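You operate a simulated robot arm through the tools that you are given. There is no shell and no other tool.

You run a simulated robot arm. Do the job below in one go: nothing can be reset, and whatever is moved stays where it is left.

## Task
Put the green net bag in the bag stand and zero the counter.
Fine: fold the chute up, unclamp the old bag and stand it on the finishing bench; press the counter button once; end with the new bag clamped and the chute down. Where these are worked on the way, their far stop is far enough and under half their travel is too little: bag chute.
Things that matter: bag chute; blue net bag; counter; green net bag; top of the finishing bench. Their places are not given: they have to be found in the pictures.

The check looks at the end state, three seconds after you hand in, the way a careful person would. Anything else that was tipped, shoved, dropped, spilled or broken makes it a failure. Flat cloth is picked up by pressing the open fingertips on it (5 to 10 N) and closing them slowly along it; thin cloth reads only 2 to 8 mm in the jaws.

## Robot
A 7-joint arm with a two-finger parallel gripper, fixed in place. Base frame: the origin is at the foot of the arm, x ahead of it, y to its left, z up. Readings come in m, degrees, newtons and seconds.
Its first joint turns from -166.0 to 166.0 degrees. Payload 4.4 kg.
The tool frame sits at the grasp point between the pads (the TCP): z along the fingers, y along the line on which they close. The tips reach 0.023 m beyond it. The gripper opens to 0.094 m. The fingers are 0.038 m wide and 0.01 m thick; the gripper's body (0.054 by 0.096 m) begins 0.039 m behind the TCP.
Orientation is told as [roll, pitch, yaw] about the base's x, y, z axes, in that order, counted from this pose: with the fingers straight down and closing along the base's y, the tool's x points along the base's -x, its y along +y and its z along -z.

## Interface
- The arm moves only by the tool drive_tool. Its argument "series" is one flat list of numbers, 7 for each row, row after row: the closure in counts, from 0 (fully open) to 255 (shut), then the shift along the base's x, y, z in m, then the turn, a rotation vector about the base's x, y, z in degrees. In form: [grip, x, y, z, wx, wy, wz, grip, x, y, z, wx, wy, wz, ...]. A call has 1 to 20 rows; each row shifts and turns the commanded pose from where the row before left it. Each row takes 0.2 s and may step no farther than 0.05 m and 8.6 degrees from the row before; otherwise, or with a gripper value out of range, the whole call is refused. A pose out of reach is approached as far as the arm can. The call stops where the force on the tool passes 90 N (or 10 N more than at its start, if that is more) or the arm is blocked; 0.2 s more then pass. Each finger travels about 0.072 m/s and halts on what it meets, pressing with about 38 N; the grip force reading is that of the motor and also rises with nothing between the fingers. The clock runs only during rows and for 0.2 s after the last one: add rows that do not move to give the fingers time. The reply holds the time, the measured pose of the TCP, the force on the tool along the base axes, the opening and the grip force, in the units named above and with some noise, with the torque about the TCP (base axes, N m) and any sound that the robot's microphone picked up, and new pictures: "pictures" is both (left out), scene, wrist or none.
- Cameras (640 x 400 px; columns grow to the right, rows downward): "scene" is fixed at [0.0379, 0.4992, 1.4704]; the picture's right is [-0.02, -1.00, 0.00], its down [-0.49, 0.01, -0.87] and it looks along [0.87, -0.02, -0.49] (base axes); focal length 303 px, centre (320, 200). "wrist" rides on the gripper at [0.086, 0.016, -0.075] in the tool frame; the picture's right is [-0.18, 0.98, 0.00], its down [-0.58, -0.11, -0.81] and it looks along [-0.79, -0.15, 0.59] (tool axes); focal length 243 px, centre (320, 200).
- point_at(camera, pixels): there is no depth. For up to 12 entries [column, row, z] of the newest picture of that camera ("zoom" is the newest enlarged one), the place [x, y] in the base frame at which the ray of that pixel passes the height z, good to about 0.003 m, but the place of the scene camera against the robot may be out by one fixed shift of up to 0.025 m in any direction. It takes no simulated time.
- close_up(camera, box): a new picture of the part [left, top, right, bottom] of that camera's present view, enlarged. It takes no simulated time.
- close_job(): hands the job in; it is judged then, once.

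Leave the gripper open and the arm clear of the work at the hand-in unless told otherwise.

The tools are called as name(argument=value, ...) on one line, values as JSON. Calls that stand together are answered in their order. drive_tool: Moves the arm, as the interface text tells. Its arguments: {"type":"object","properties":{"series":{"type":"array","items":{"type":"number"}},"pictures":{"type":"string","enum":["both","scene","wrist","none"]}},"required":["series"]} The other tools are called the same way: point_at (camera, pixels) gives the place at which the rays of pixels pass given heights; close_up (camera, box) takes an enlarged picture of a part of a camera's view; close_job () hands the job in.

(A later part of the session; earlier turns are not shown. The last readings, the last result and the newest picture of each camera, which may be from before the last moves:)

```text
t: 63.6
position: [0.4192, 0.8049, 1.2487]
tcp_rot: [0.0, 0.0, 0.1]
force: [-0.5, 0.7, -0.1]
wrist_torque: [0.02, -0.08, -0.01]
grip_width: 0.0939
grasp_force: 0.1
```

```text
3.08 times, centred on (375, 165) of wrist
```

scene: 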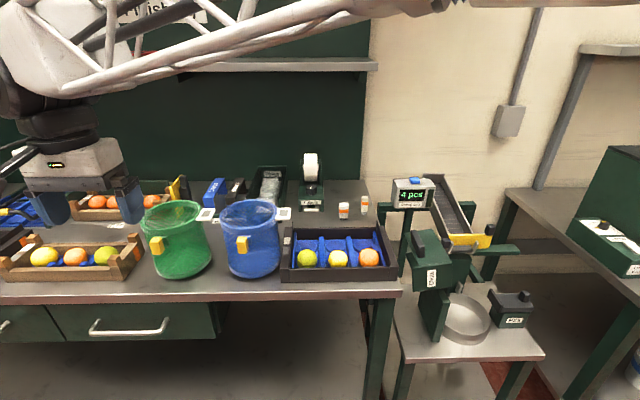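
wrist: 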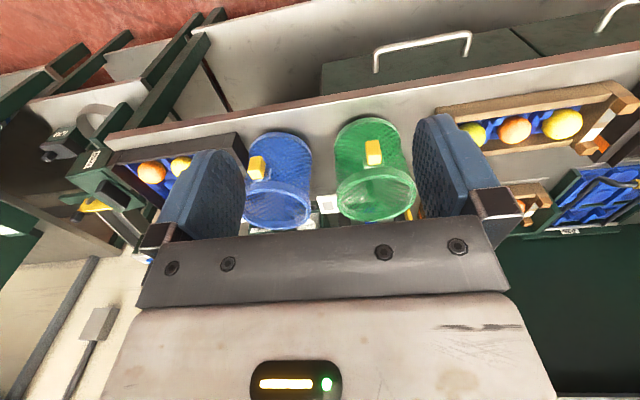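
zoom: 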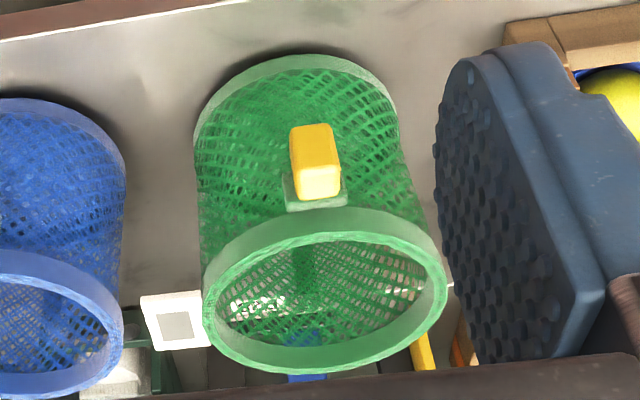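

The green tag is centred near (0.604, 0.856, 1.038) and faces straight toward -x. Reach is the question here, at about 1.04 m out, so I'll pitch to -30 degrees and approach a standoff along the tool axis.

drive_tool(series=[92, 0.0293, 0.013, -0.0297, 0, -7.5, 0, 92, 0.0293, 0.013, -0.0297, 0, -7.5, 0, 92, 0.0293, 0.013, -0.0297, 0, -7.5, 0, 92, 0.0293, 0.013, -0.0297, 0, -7.5, 0])

close_up(camera="wrist", box=[200, 0, 440, 220])

```text
t: 64.6
position: [0.5348, 0.8562, 1.1318]
tcp_rot: [0.0, -30.2, 0.0]
force: [0.0, 0.5, 1.0]
wrist_torque: [0.01, 0.08, 0.01]
grip_width: 0.0599
grasp_force: 0.2
```

scene: 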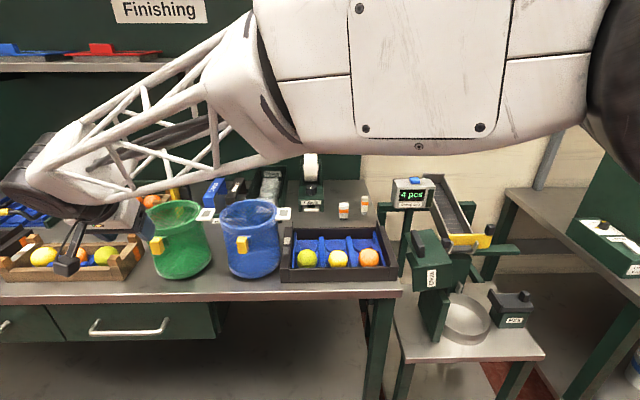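
wrist: 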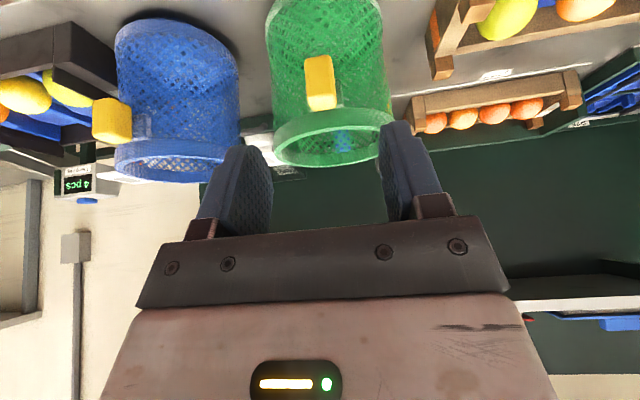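

```text
1.82 times, centred on (320, 110) of wrist
```

zoom: 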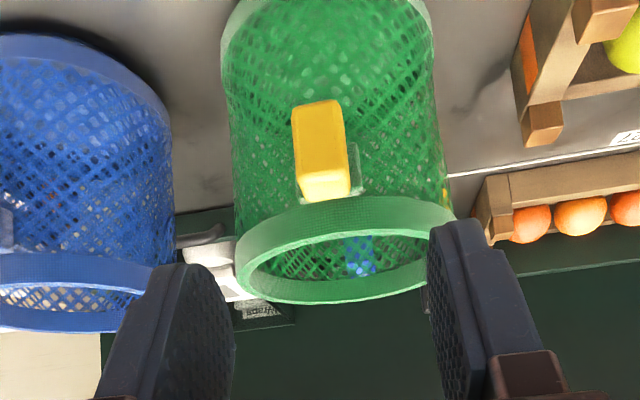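

The standoff was reached with no reach warning. I'll re-measure the tag from here.

point_at(camera="wrist", pixels=[[309, 93.4, 1.055], [334.9, 91.8, 1.055], [304.6, 59.3, 1.02], [331, 56, 1.02], [311.8, 110, 1.055], [336.5, 105.5, 1.055]])

```text
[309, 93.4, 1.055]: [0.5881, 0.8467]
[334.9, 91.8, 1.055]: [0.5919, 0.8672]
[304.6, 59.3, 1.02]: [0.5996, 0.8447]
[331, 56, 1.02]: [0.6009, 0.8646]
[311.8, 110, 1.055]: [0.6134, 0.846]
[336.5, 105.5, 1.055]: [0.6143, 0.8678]
```

Tag front is at x of about 0.597 and centred on y 0.856. I'll advance along the tool axis to (0.5875, 0.856, 1.043).

drive_tool(series=[92, 0.0105, 0, -0.0178, 0, 0, 0, 92, 0.0105, 0, -0.0178, 0, 0, 0, 92, 0.0105, 0, -0.0178, 0, 0, 0, 92, 0.0105, 0, -0.0178, 0, 0, 0, 92, 0.0105, 0, -0.0178, 0, 0, 0, 92, 0, 0, 0, 0, 0, 0], pictures="wrist")

close_up(camera="wrist", box=[200, 80, 440, 240])

```text
t: 66.0
position: [0.588, 0.8557, 1.0397]
tcp_rot: [0.0, -30.1, 0.0]
force: [-0.3, -0.1, 0.4]
wrist_torque: [0.02, 0.0, 0.02]
grip_width: 0.0599
grasp_force: 0.1
```

wrist: 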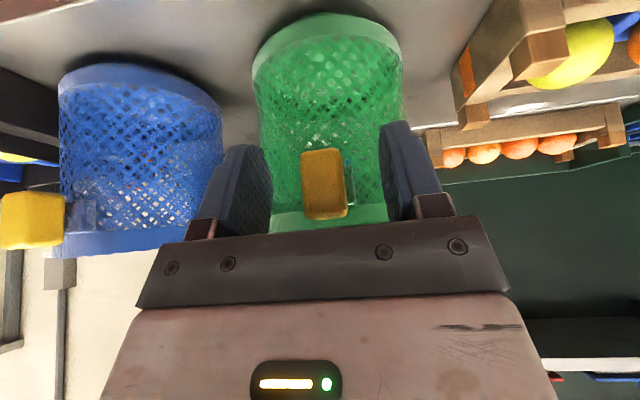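

```text
2.50 times, centred on (320, 160) of wrist
```

zoom: 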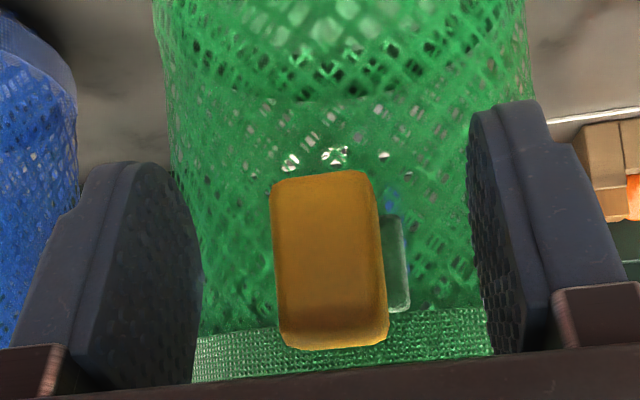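

The tag is centred on the pads, with full coverage. I'll close and lift 2 cm to test.

drive_tool(series=[130, 0, 0, 0, 0, 0, 0, 170, 0, 0, 0, 0, 0, 0, 200, 0, 0, 0, 0, 0, 0, 255, 0, 0, 0, 0, 0, 0, 255, 0, 0, 0, 0, 0, 0, 255, 0, 0, 0.005, 0, 0, 0, 255, 0, 0, 0.005, 0, 0, 0, 255, 0, 0, 0.01, 0, 0, 0, 255, 0, 0, 0, 0, 0, 0])

close_up(camera="wrist", box=[200, 80, 440, 240])

close_up(camera="scene", box=[120, 170, 320, 310])

```text
t: 68.0
position: [0.5879, 0.8558, 1.0602]
tcp_rot: [0.0, -30.1, 0.0]
force: [0.2, 0.2, -0.7]
wrist_torque: [-0.01, 0.06, -0.02]
grip_width: 0.021
grasp_force: 38.3
```

scene: 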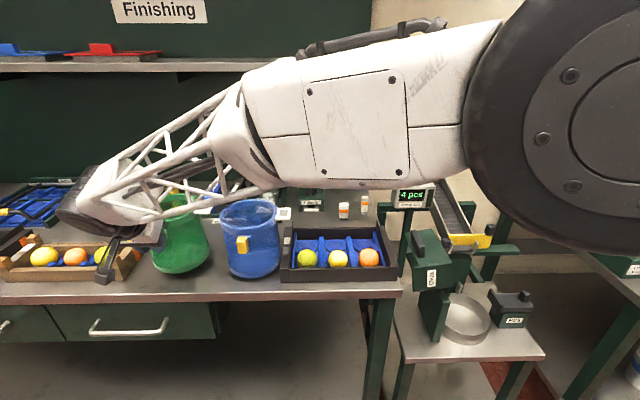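
wrist: 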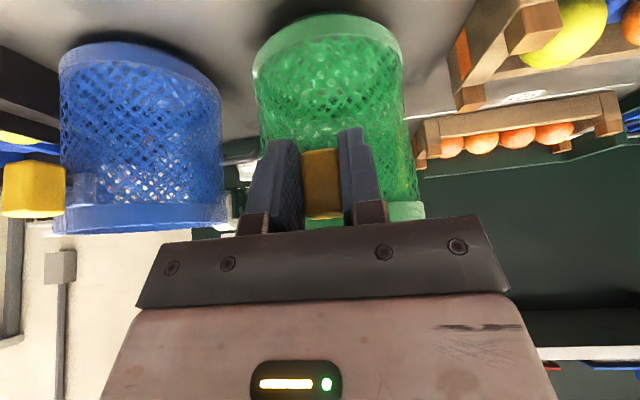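

```text
2.50 times, centred on (320, 160) of wrist
```

zoom: 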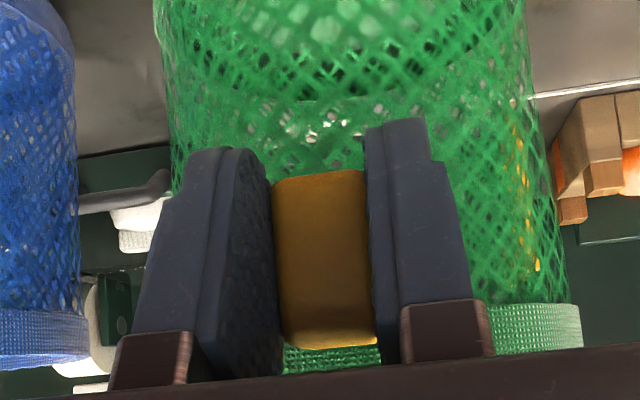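

```text
2.86 times, centred on (220, 240) of scene
```

zoom: 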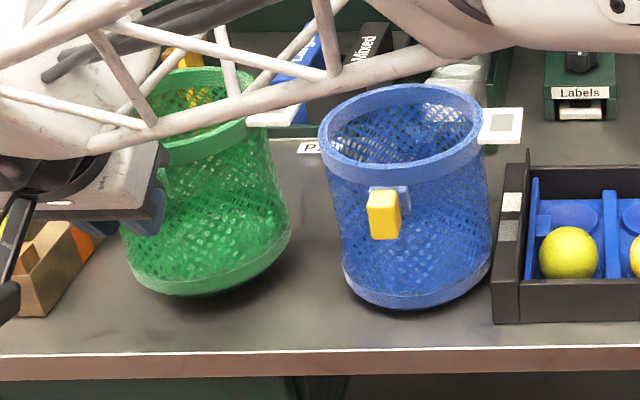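

The green bag is up and secure. I'll lift it a bit more, draw it straight back off the bench, and carry it right in front of the stand.

drive_tool(series=[255, 0, 0, 0.02, 0, 0, 0, 255, 0, 0, 0.03, 0, 0, 0, 255, -0.03, 0, 0, 0, 0, 0, 255, -0.042, 0, 0, 0, 0, 0, 255, -0.042, 0, 0, 0, 0, 0, 255, -0.042, 0, 0, 0, 0, 0, 255, -0.042, 0, 0, 0, 0, 0, 255, 0, 0, 0, 0, 0, 0])

close_up(camera="wrist", box=[0, 0, 640, 240])

```text
t: 69.8
position: [0.3914, 0.8554, 1.1115]
tcp_rot: [0.0, -30.1, 0.0]
force: [-0.4, 0.2, -0.5]
wrist_torque: [-0.02, 0.06, -0.04]
grip_width: 0.0209
grasp_force: 38.4
```

scene: 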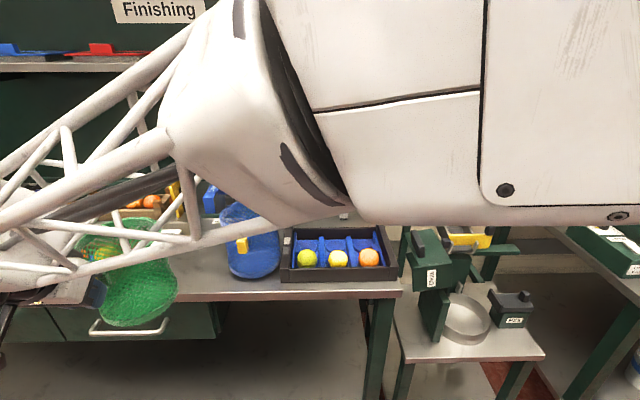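
wrist: 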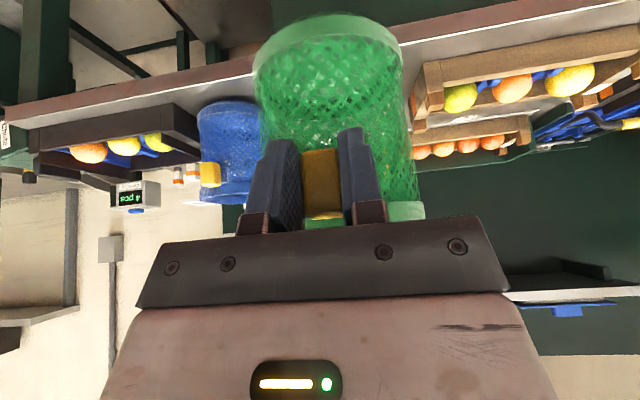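

```text
1.00 times, centred on (320, 120) of wrist (not enlarged: the box is as wide or as high as the picture)
```

zoom: 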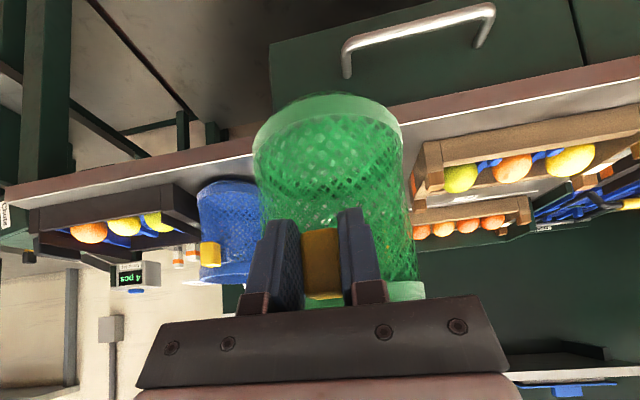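

Clear of the bench, and the blue bag is undisturbed. Now I'll carry it right to y of about 0.03.

drive_tool(series=[255, 0, -0.03, 0, 0, 0, 0, 255, 0, -0.044, 0, 0, 0, 0, 255, 0, -0.044, 0, 0, 0, 0, 255, 0, -0.044, 0, 0, 0, 0, 255, 0, -0.044, 0, 0, 0, 0, 255, 0, -0.044, 0, 0, 0, 0, 255, 0, -0.044, 0, 0, 0, 0, 255, 0, -0.044, 0, 0, 0, 0, 255, 0, -0.044, 0, 0, 0, 0, 255, 0, -0.044, 0, 0, 0, 0, 255, 0, -0.044, 0, 0, 0, 0, 255, 0, -0.044, 0, 0, 0, 0, 255, 0, -0.044, 0, 0, 0, 0, 255, 0, -0.044, 0, 0, 0, 0, 255, 0, -0.044, 0, 0, 0, 0, 255, 0, -0.044, 0, 0, 0, 0, 255, 0, -0.044, 0, 0, 0, 0, 255, 0, -0.044, 0, 0, 0, 0, 255, 0, -0.044, 0, 0, 0, 0, 255, 0, 0, 0, 0, 0, 0])

close_up(camera="scene", box=[400, 170, 600, 350])

close_up(camera="wrist", box=[200, 80, 440, 240])

```text
t: 74.0
position: [0.3908, 0.0326, 1.1114]
tcp_rot: [0.0, -30.1, -0.1]
force: [-0.4, 0.9, -0.2]
wrist_torque: [-0.02, 0.08, -0.01]
grip_width: 0.0208
grasp_force: 37.9
```

scene: 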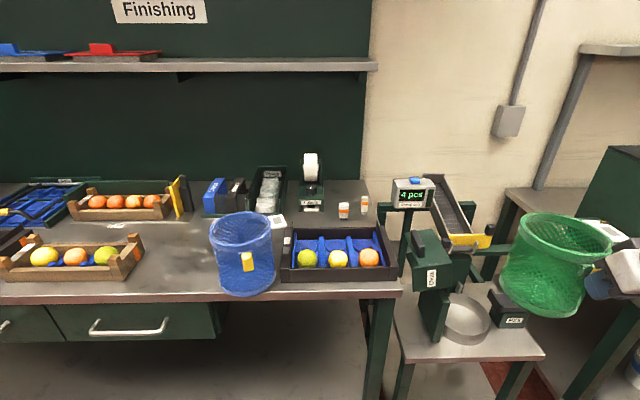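
wrist: 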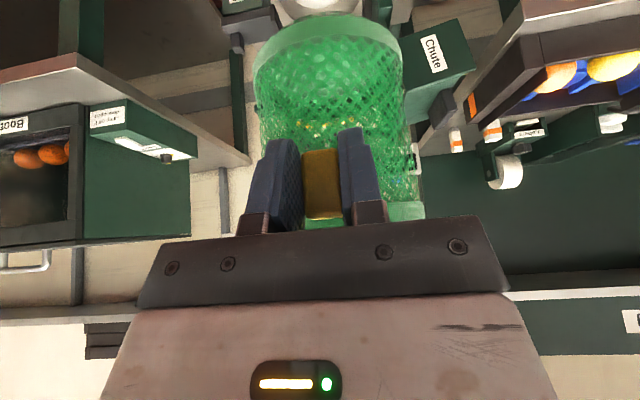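

```text
2.22 times, centred on (500, 260) of scene
```

zoom: 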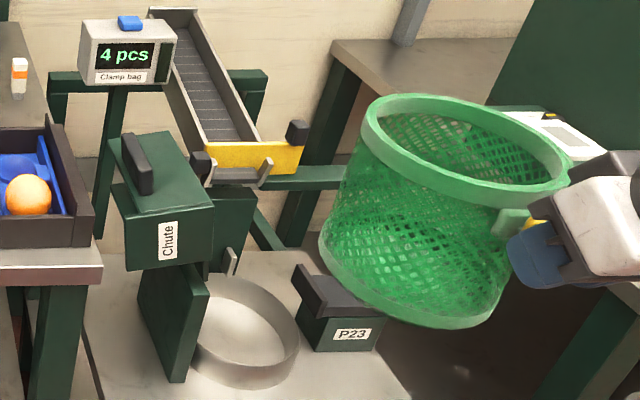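

```text
2.50 times, centred on (320, 160) of wrist
```

zoom: 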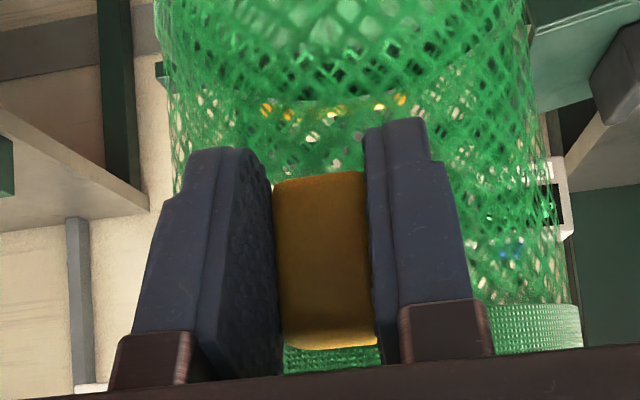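

The scene shows the blue bag lower in the picture than before, with its base near row 296 and its tag at (247,262). I need to see whether it moved, so I'll enlarge that area before doing anything else.

close_up(camera="scene", box=[160, 180, 340, 320])

point_at(camera="scene", pixels=[[247, 262, 1.038], [242, 244, 1.038], [244, 295, 0.895], [250, 278, 0.895], [242, 225, 1.075]])

```text
2.86 times, centred on (250, 250) of scene
```

zoom: 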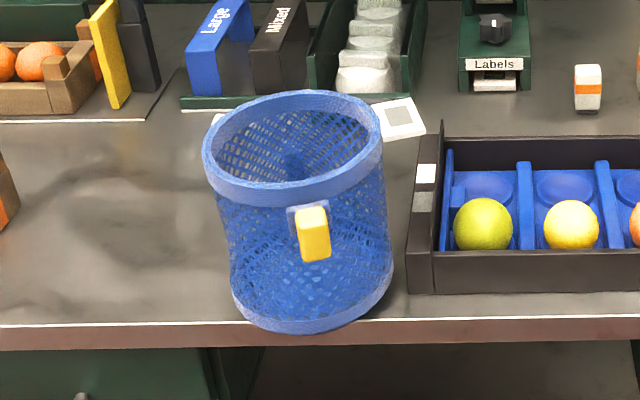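

```text
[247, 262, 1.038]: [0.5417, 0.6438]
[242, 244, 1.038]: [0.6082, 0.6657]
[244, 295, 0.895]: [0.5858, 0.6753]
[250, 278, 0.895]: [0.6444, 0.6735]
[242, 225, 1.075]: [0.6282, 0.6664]
```

Somehow the blue bag was dragged about 0.068 m toward the bench front. It still stands upright but slightly overhangs the edge, so I'll put it back properly afterwards. The green bag is secure in the gripper, so first I'll seat it in the stand by reversing the exit path.

drive_tool(series=[255, 0.0395, -0.001, -0.01, 0, 0, 0, 255, 0.0395, -0.001, -0.01, 0, 0, 0, 255, 0.0395, -0.001, -0.01, 0, 0, 0, 255, 0.025, 0, -0.03, 0, 0, 0, 255, 0.02, 0, -0.04, 0, 0, 0, 255, 0.02, 0, -0.04, 0, 0, 0, 255, 0.015, 0, -0.04, 0, 0, 0, 255, 0.01, 0, -0.04, 0, 0, 0, 255, 0.005, 0, -0.03, 0, 0, 0, 255, 0, 0, 0, 0, 0, 0])

close_up(camera="scene", box=[410, 210, 570, 350])

close_up(camera="scene", box=[160, 180, 340, 320])

close_up(camera="wrist", box=[120, 0, 520, 240])

```text
t: 76.2
position: [0.6041, 0.0307, 0.8604]
tcp_rot: [0.0, -30.1, 0.1]
force: [-0.1, -0.2, -0.5]
wrist_torque: [0.03, 0.06, -0.04]
grip_width: 0.0211
grasp_force: 38.1
```

scene: 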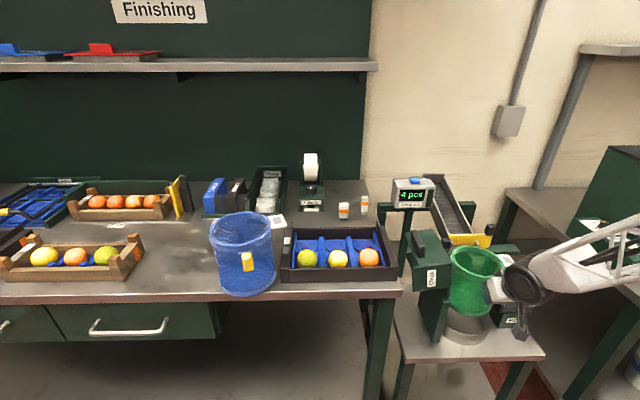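
wrist: 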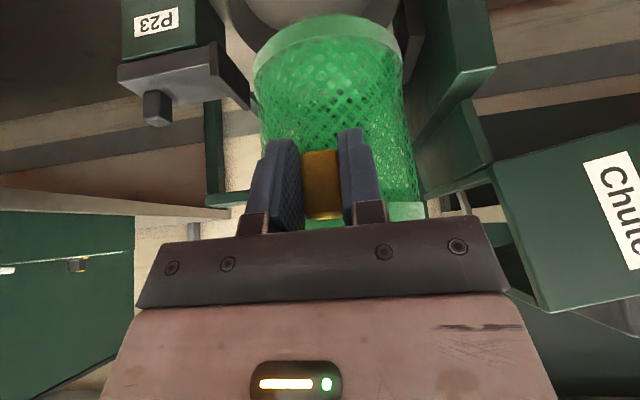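

```text
2.86 times, centred on (490, 280) of scene
```

zoom: 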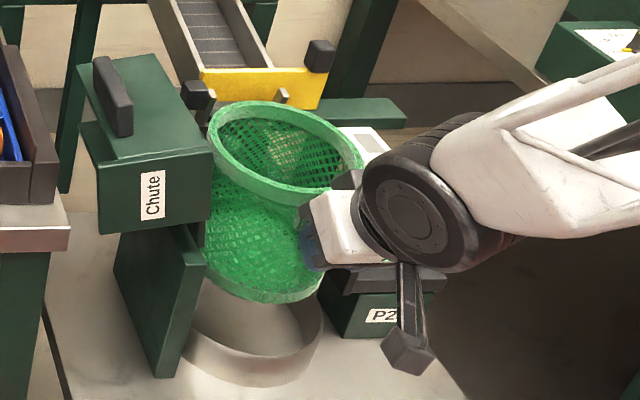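

```text
2.86 times, centred on (250, 250) of scene
```

zoom: 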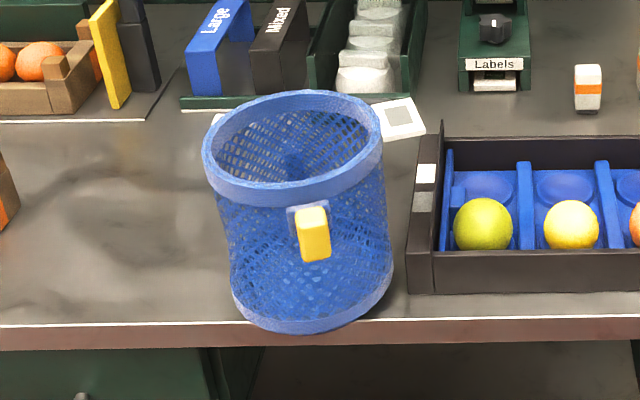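

```text
1.60 times, centred on (320, 120) of wrist
```

zoom: 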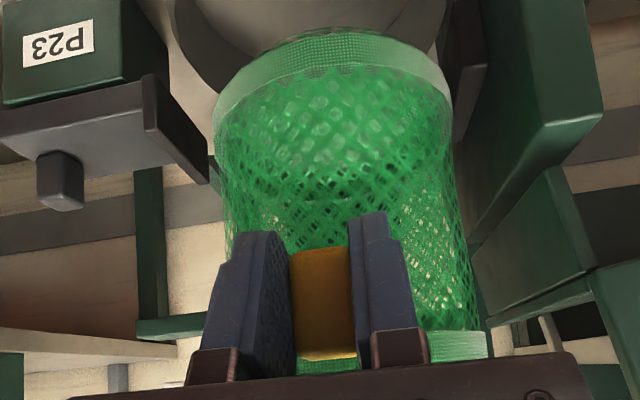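

The blue bag isn't moving any further, and the green bag lines up over the dish. I'll shift 3 mm away from the fixed jaw and lower it to z 0.78, then feel for the floor.

drive_tool(series=[255, 0, -0.003, -0.02, 0, 0, 0, 255, 0, 0, -0.03, 0, 0, 0, 255, 0, 0, -0.02, 0, 0, 0, 255, 0, 0, -0.012, 0, 0, 0, 255, 0, 0, 0, 0, 0, 0])

close_up(camera="wrist", box=[120, 0, 520, 240])

close_up(camera="scene", box=[410, 210, 570, 350])

```text
t: 77.4
position: [0.6059, 0.0278, 0.779]
tcp_rot: [0.0, -30.0, 0.0]
force: [0.1, 0.2, -1.2]
wrist_torque: [-0.01, 0.07, -0.02]
grip_width: 0.021
grasp_force: 38.7
```

scene: 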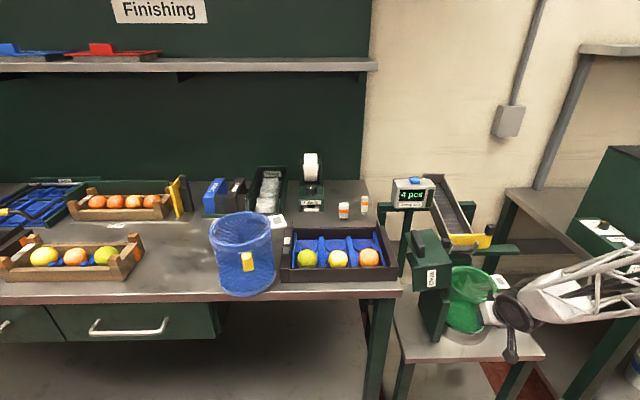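
wrist: 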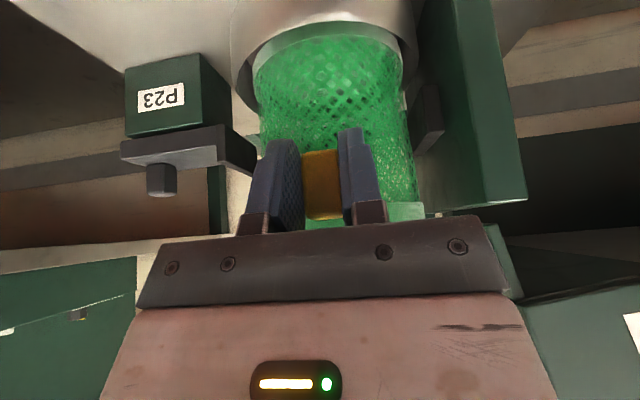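

```text
1.60 times, centred on (320, 120) of wrist
```

zoom: 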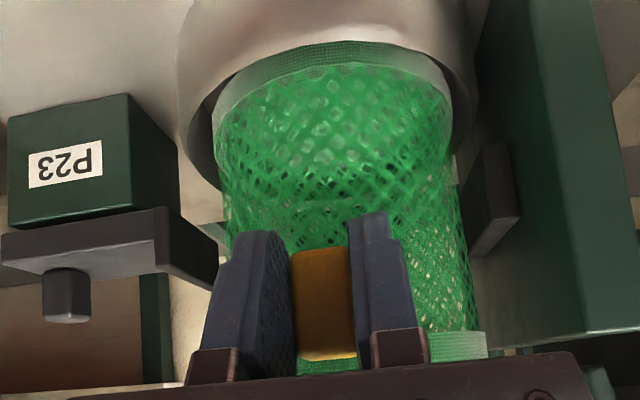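

```text
2.86 times, centred on (490, 280) of scene
```

zoom: 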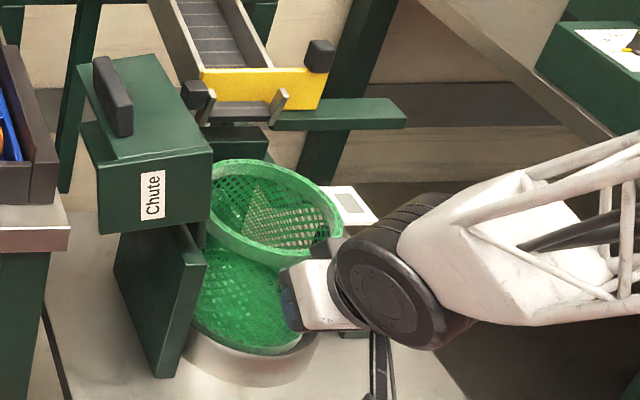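

The bag is inside the dish with clearance to both jaws. I'll lower the last centimetre in small steps.

drive_tool(series=[255, 0, 0, -0.005, 0, 0, 0, 255, 0, 0, -0.005, 0, 0, 0, 255, 0, 0, 0, 0, 0, 0], pictures="none")

drive_tool(series=[255, 0, 0, -0.004, 0, 0, 0, 255, 0, 0, 0, 0, 0, 0], pictures="none")

```text
t: 78.2
position: [0.605, 0.0272, 0.7688]
tcp_rot: [0.1, -30.0, 0.0]
force: [0.5, -0.3, -0.8]
wrist_torque: [0.0, 0.09, 0.03]
grip_width: 0.0209
grasp_force: 37.3
```

```text
t: 78.8
position: [0.6049, 0.0277, 0.7632]
tcp_rot: [0.0, -30.0, 0.0]
force: [0.8, 0.5, -0.9]
wrist_torque: [0.02, 0.06, 0.0]
grip_width: 0.0211
grasp_force: 38.7
```

No contact yet at z 0.763. I'll go on in 2 mm steps.

drive_tool(series=[255, 0, 0, -0.002, 0, 0, 0, 255, 0, 0, 0, 0, 0, 0], pictures="none")

drive_tool(series=[255, 0, 0, -0.002, 0, 0, 0, 255, 0, 0, 0, 0, 0, 0], pictures="wrist")

```text
t: 79.4
position: [0.6053, 0.0285, 0.7611]
tcp_rot: [0.0, -30.1, 0.0]
force: [-0.5, -0.9, -1.1]
wrist_torque: [0.0, 0.06, -0.03]
grip_width: 0.0207
grasp_force: 37.9
```

```text
t: 80.0
position: [0.6058, 0.0275, 0.7608]
tcp_rot: [0.0, -30.1, 0.0]
force: [-3.7, -0.5, 9.5]
wrist_torque: [0.07, -0.99, -0.07]
grip_width: 0.0208
grasp_force: 37.4
```

wrist: 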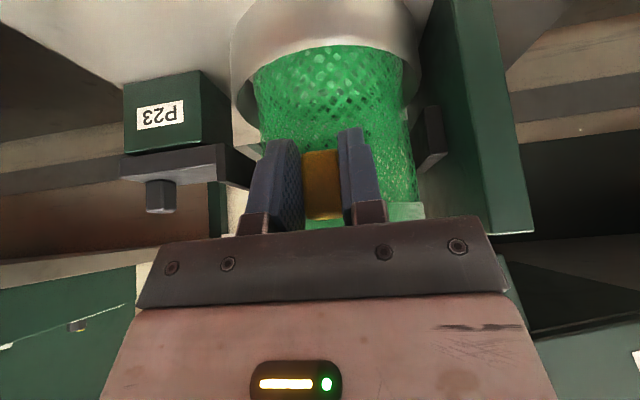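

The bag touched the dish floor, with 9.5 N at z 0.7608, which matches the old bag's height. I'll shift it +y by 5 mm to where the blue bag sat, then release gently.

drive_tool(series=[255, 0, 0, 0.002, 0, 0, 0, 255, 0, 0.003, 0, 0, 0, 0, 255, 0, 0.002, 0, 0, 0, 0, 255, 0, 0, -0.0015, 0, 0, 0, 220, 0, 0, 0, 0, 0, 0, 185, 0, 0, 0, 0, 0, 0, 160, 0, 0, 0, 0, 0, 0, 130, 0, 0, 0, 0, 0, 0, 92, 0, 0, 0, 0, 0, 0, 92, 0, 0, 0, 0, 0, 0])

close_up(camera="wrist", box=[120, 0, 520, 240])

close_up(camera="scene", box=[410, 210, 570, 350])

```text
t: 82.2
position: [0.6055, 0.0322, 0.7589]
tcp_rot: [0.0, -30.1, 0.0]
force: [-0.1, -0.2, 0.7]
wrist_torque: [-0.01, -0.01, 0.01]
grip_width: 0.0603
grasp_force: 0.0
```

scene: 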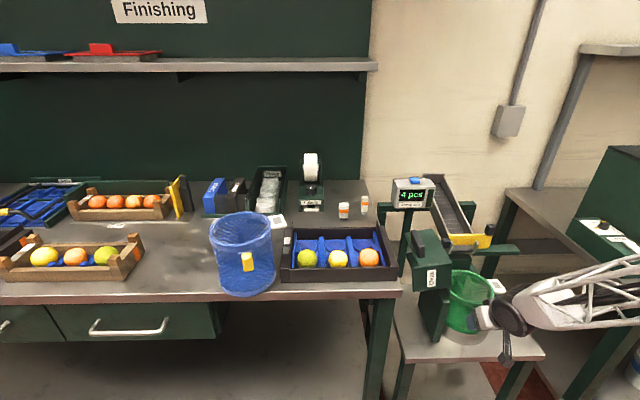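
wrist: 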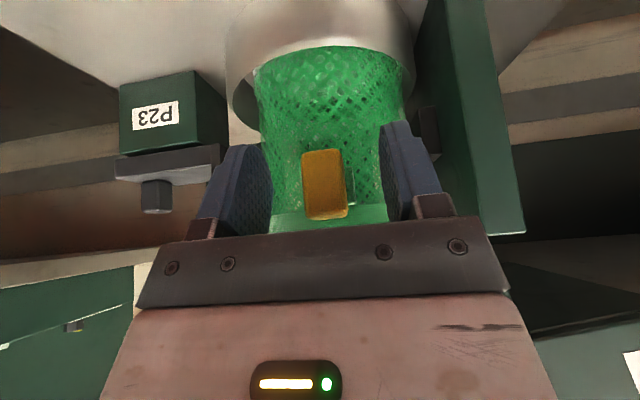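

```text
1.60 times, centred on (320, 120) of wrist
```

zoom: 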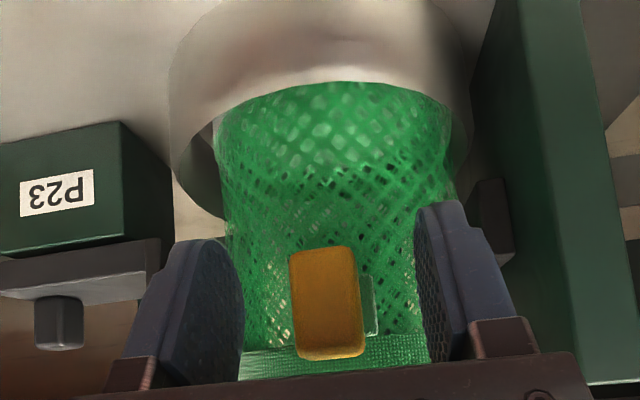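

```text
2.86 times, centred on (490, 280) of scene
```

zoom: 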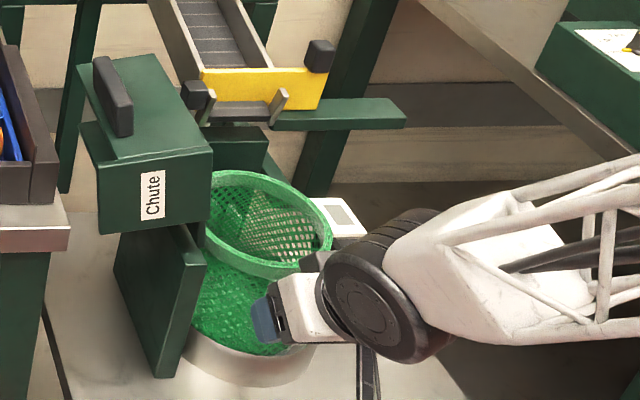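

The green bag stands in the dish. I'll back out along the tool axis, go upright and view the clamp knob again.

drive_tool(series=[80, -0.02, 0, 0.0346, 0, 0, 0, 60, -0.022, 0, 0.038, 0, 0, 0, 30, -0.02, 0, 0.04, 0, 0, 0, 0, 0.0, -0.03, 0.03, 0, 7.5, 0, 0, 0.015, -0.035, 0.02, 0, 7.5, 0, 0, 0.02, -0.035, 0.015, 0, 7.5, 0, 0, 0.02, -0.035, 0.005, 0, 7.5, 0, 0, 0.0, -0.0, 0.0, 0, 0, 0])

close_up(camera="wrist", box=[220, 40, 480, 220])

close_up(camera="scene", box=[410, 210, 570, 350])

```text
t: 84.0
position: [0.5988, -0.1031, 0.9442]
tcp_rot: [0.0, 0.0, 0.0]
force: [-0.3, 0.0, 1.2]
wrist_torque: [-0.02, -0.04, -0.03]
grip_width: 0.0939
grasp_force: 0.1
```

scene: 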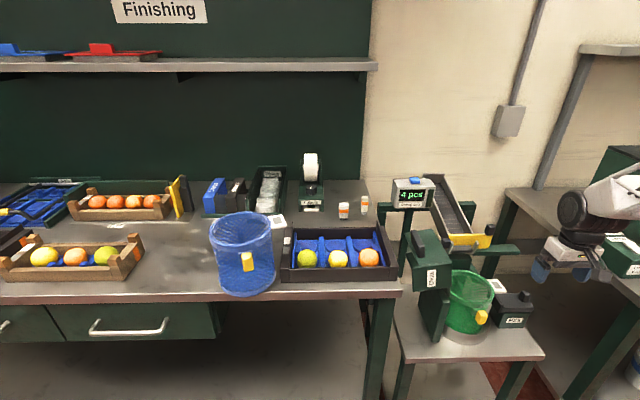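
wrist: 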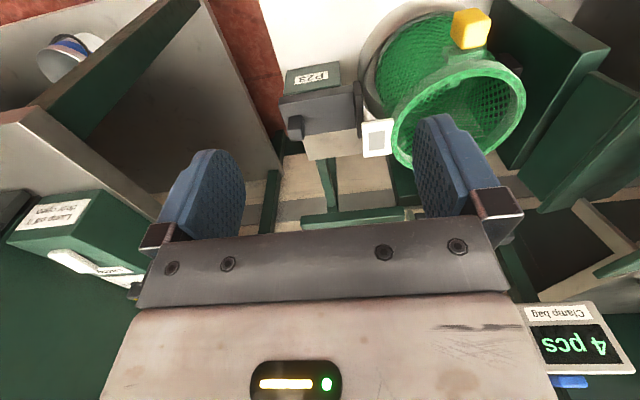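

```text
2.22 times, centred on (350, 130) of wrist
```

zoom: 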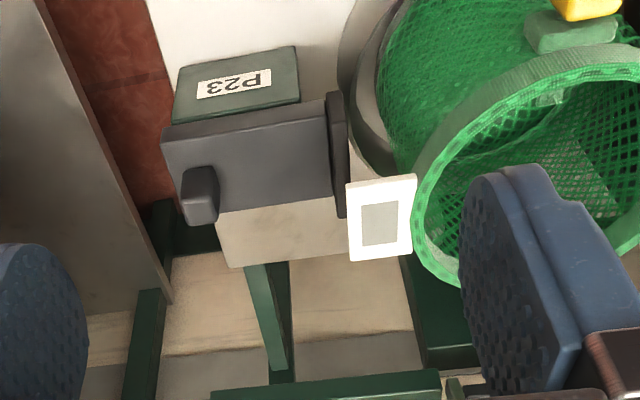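

```text
2.86 times, centred on (490, 280) of scene
```

zoom: 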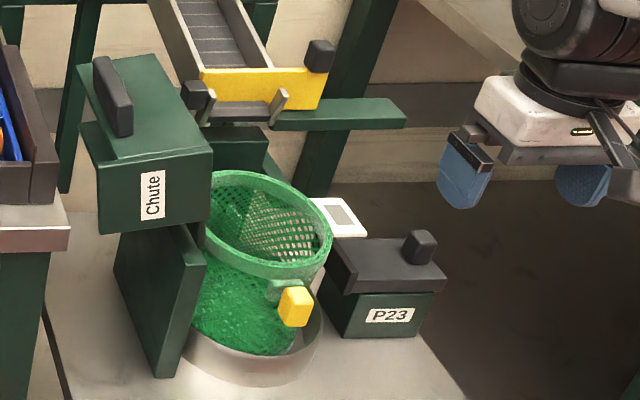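

The knob is now at about wrist (297,130). I'll locate it and the yellow tag of the seated bag.

point_at(camera="wrist", pixels=[[297.3, 133.6, 0.762], [289, 137, 0.762], [305, 136, 0.762], [288.5, 116, 0.738], [302, 114, 0.738], [362, 124, 0.8], [393, 121, 0.8], [395, 155, 0.8]])

```text
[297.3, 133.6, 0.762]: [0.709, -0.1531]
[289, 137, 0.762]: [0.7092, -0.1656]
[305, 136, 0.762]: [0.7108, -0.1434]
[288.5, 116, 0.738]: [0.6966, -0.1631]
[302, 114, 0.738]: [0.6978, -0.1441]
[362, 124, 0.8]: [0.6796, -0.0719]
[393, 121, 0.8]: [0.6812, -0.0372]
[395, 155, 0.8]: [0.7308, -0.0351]
```

Knob centre is about (0.708, -0.154). I'll go above it and descend with a 0.05 m opening to z 0.763, as before.

drive_tool(series=[92, 0.028, -0.0132, -0.0236, 0, 0, 0, 118, 0.028, -0.0132, -0.0236, 0, 0, 0, 118, 0.028, -0.0132, -0.0236, 0, 0, 0, 118, 0.028, -0.0132, -0.0236, 0, 0, 0, 118, 0, 0, -0.03, 0, 0, 0, 118, 0, 0, -0.03, 0, 0, 0, 118, 0, 0, -0.017, 0, 0, 0, 118, 0, 0, -0.009, 0, 0, 0, 118, 0, 0, 0, 0, 0, 0], pictures="wrist")

close_up(camera="wrist", box=[220, 0, 540, 240])

```text
t: 86.0
position: [0.7107, -0.1564, 0.7616]
tcp_rot: [0.0, -0.1, 0.0]
force: [-0.3, -0.6, 0.2]
wrist_torque: [0.04, 0.01, -0.02]
grip_width: 0.0507
grasp_force: 0.0
```

wrist: 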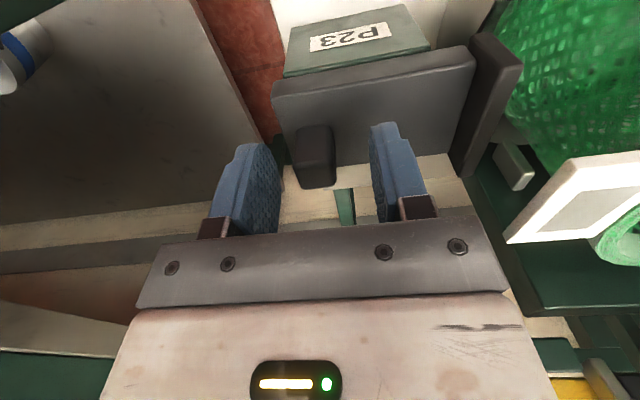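

```text
1.67 times, centred on (380, 120) of wrist
```

zoom: 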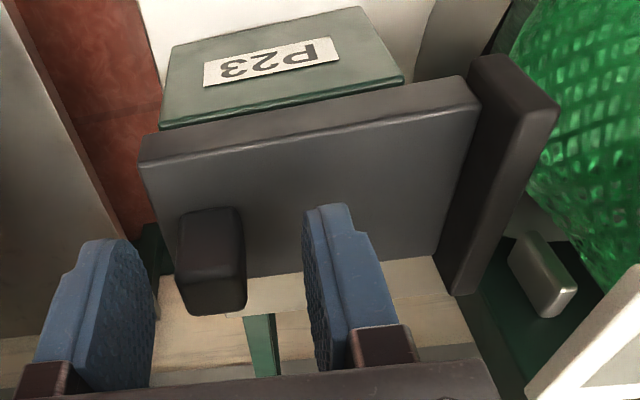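

The knob sits about 5 mm toward -y from the finger centre. I'll centre on it, close to a loose 0.0275 m cage, then push +y in small steps.

drive_tool(series=[118, 0, -0.005, 0, 0, 0, 0, 150, 0, 0, 0, 0, 0, 0, 180, 0, 0, 0, 0, 0, 0, 180, 0, 0.005, 0, 0, 0, 0, 180, 0, 0.005, 0, 0, 0, 0, 180, 0, 0.005, 0, 0, 0, 0, 180, 0, 0, 0, 0, 0, 0], pictures="wrist")

close_up(camera="wrist", box=[220, 0, 540, 240])

```text
t: 87.6
position: [0.7113, -0.1451, 0.7633]
tcp_rot: [0.0, -0.1, 0.0]
force: [0.1, -1.6, -1.1]
wrist_torque: [0.01, 0.02, -0.01]
grip_width: 0.0284
grasp_force: 0.9
```

wrist: 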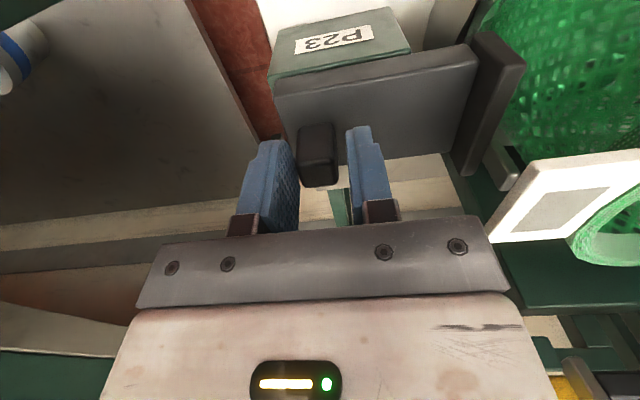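

```text
1.67 times, centred on (380, 120) of wrist
```

zoom: 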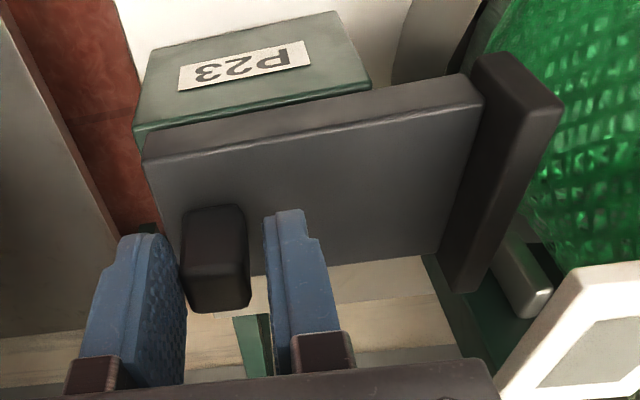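

The slide is moving toward the bag. I'll continue in smaller steps, checking the force.

drive_tool(series=[180, 0, 0.004, 0, 0, 0, 0, 180, 0, 0.004, 0, 0, 0, 0, 180, 0, 0, 0, 0, 0, 0], pictures="wrist")

close_up(camera="wrist", box=[280, 0, 600, 200])

```text
t: 88.4
position: [0.7103, -0.1386, 0.7633]
tcp_rot: [0.0, -0.1, -0.1]
force: [-0.7, -2.9, 0.0]
wrist_torque: [-0.04, 0.03, -0.08]
grip_width: 0.0288
grasp_force: 0.4
```

wrist: 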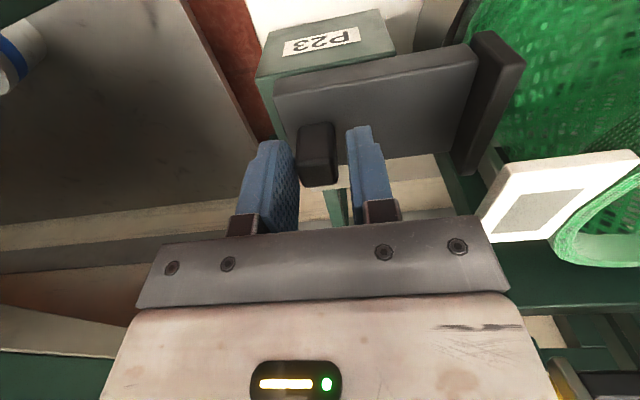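

```text
2.00 times, centred on (440, 100) of wrist
```

zoom: 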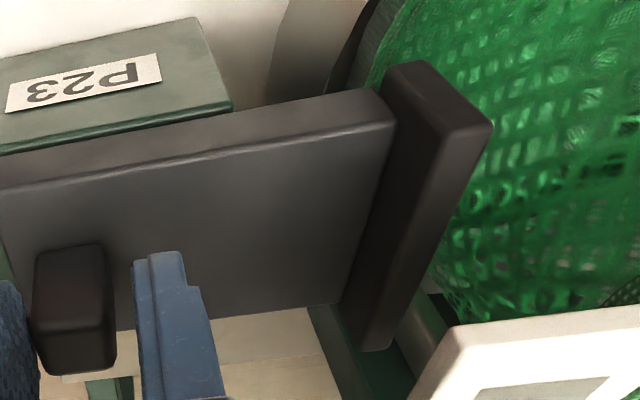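

Jaw is close to the bag wall. I'll push on in 3 mm steps.

drive_tool(series=[180, 0, 0.003, 0, 0, 0, 0, 180, 0, 0.003, 0, 0, 0, 0, 180, 0, 0, 0, 0, 0, 0], pictures="none")

drive_tool(series=[180, 0, 0.003, 0, 0, 0, 0, 180, 0, 0, 0, 0, 0, 0], pictures="wrist")

close_up(camera="wrist", box=[280, 0, 600, 200])

```text
t: 89.2
position: [0.7103, -0.1316, 0.7634]
tcp_rot: [0.0, 0.0, 0.1]
force: [0.8, -2.0, -0.6]
wrist_torque: [-0.01, -0.01, -0.05]
grip_width: 0.0283
grasp_force: 0.8
```

```text
t: 89.8
position: [0.71, -0.1289, 0.7633]
tcp_rot: [0.0, -0.2, 0.0]
force: [-0.4, -2.5, 0.5]
wrist_torque: [-0.05, 0.01, -0.06]
grip_width: 0.0288
grasp_force: 1.1
```

wrist: 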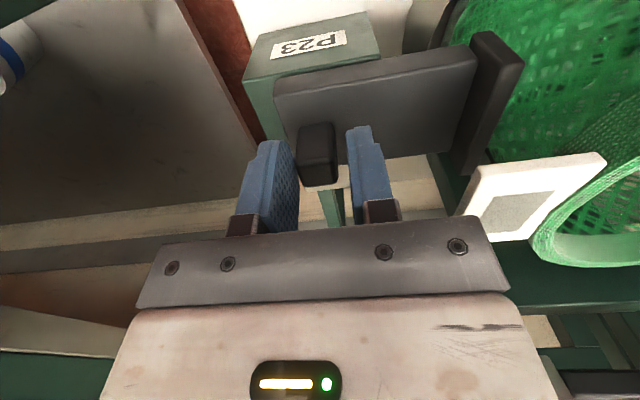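

```text
2.00 times, centred on (440, 100) of wrist
```

zoom: 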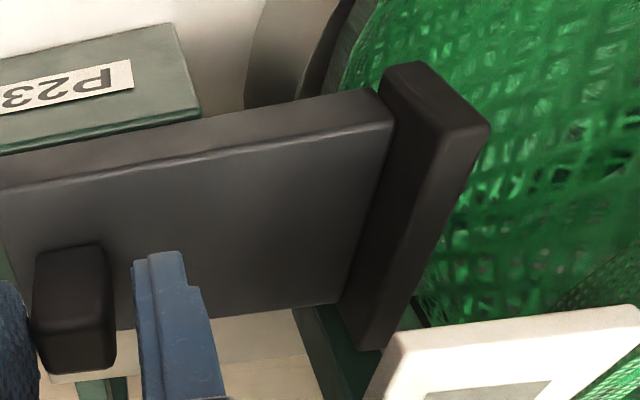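

The knob is about back at its original clamped place but there's still no resistance beyond 2.5 N. I'll push further in 2 to 3 mm steps until it firms up.

drive_tool(series=[180, 0, 0.0025, 0, 0, 0, 0, 180, 0, 0, 0, 0, 0, 0], pictures="none")

drive_tool(series=[180, 0, 0.0025, 0, 0, 0, 0, 180, 0, 0, 0, 0, 0, 0], pictures="wrist")

close_up(camera="wrist", box=[280, 0, 600, 200])

```text
t: 90.4
position: [0.7104, -0.1271, 0.7637]
tcp_rot: [0.1, -0.1, 0.1]
force: [4.9, -10.4, -7.5]
wrist_torque: [-0.12, -0.06, -0.04]
grip_width: 0.0322
grasp_force: 5.6
```

```text
t: 91.0
position: [0.7101, -0.1239, 0.7633]
tcp_rot: [0.0, -0.2, 0.1]
force: [5.3, -21.6, -12.8]
wrist_torque: [-0.14, -0.07, -0.1]
grip_width: 0.037
grasp_force: 10.5
```

wrist: 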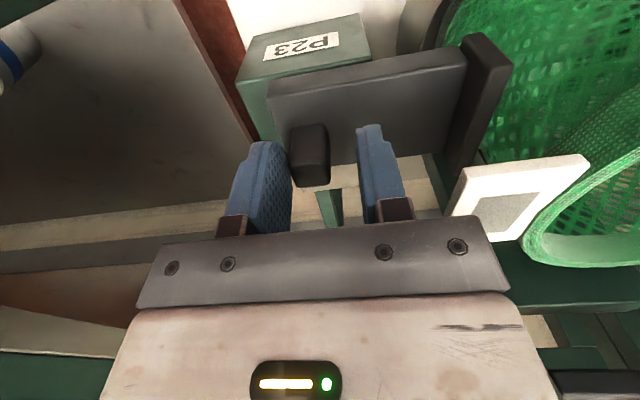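

```text
2.00 times, centred on (440, 100) of wrist
```

zoom: 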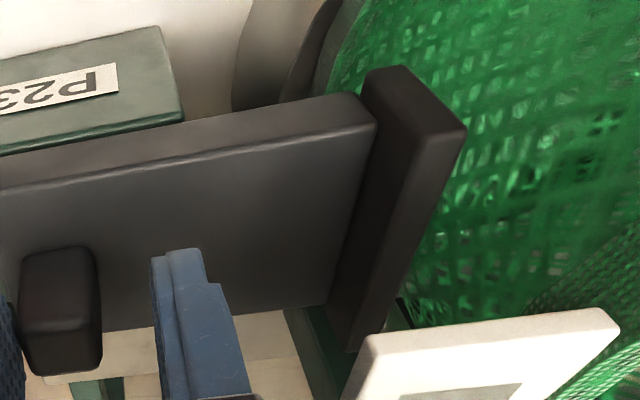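

The force rose to 21 N and the fingers spread, so the clamp is firmly home. I'll back off, rise and check the clamp and bag visually.

drive_tool(series=[180, 0, -0.006, 0, 0, 0, 0, 118, 0, 0, 0, 0, 0, 0, 100, 0, -0.002, 0.02, 0, 0, 0, 60, 0, 0, 0.04, 0, 0, 0, 0, -0.01, 0, 0.045, 0, 0, 0, 0, -0.035, 0.005, 0.03, 0, 0, 0, 0, -0.04, 0.01, 0.02, 0, 0, 0, 0, -0.04, 0.02, 0.01, 0, 0, 0])

close_up(camera="wrist", box=[240, 20, 500, 210])

close_up(camera="scene", box=[410, 210, 570, 350])

```text
t: 92.8
position: [0.5847, -0.0941, 0.9285]
tcp_rot: [0.0, -0.2, 0.0]
force: [0.0, -0.1, 0.3]
wrist_torque: [0.01, -0.01, -0.01]
grip_width: 0.0941
grasp_force: 0.0
```

scene: 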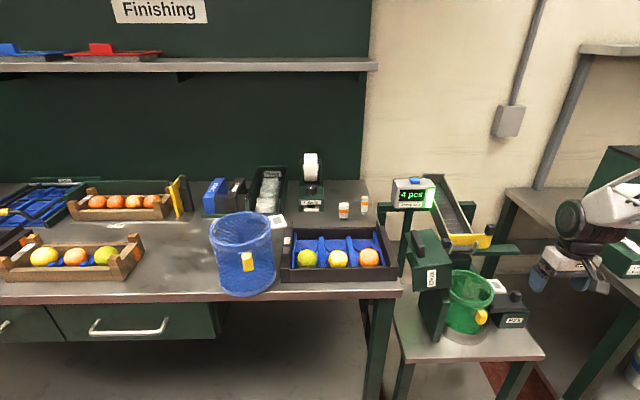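
wrist: 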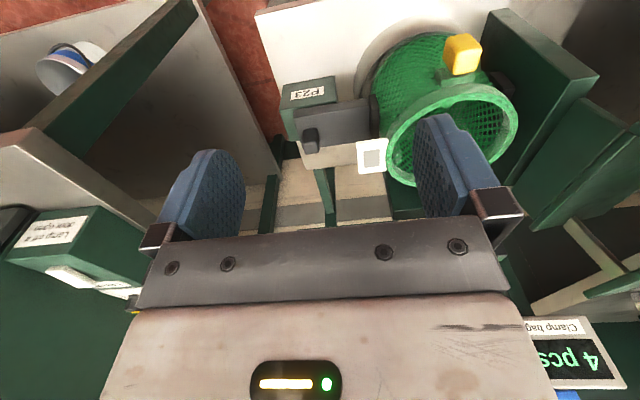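

```text
2.11 times, centred on (370, 115) of wrist
```

zoom: 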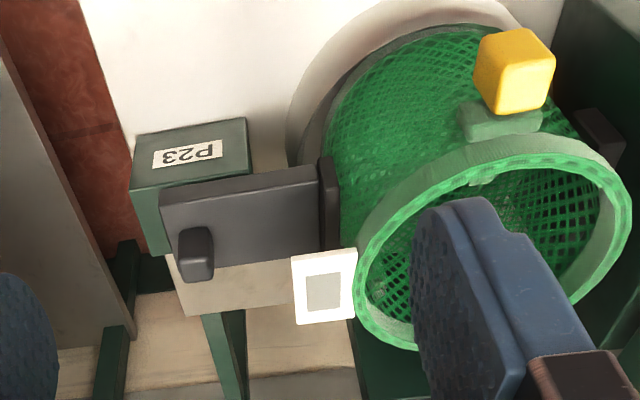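

```text
2.86 times, centred on (490, 280) of scene
```

zoom: 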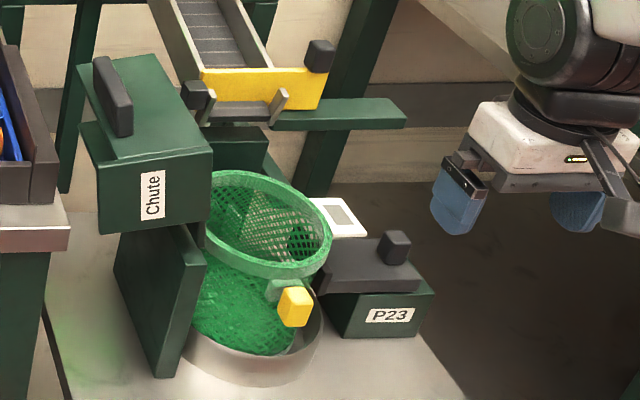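

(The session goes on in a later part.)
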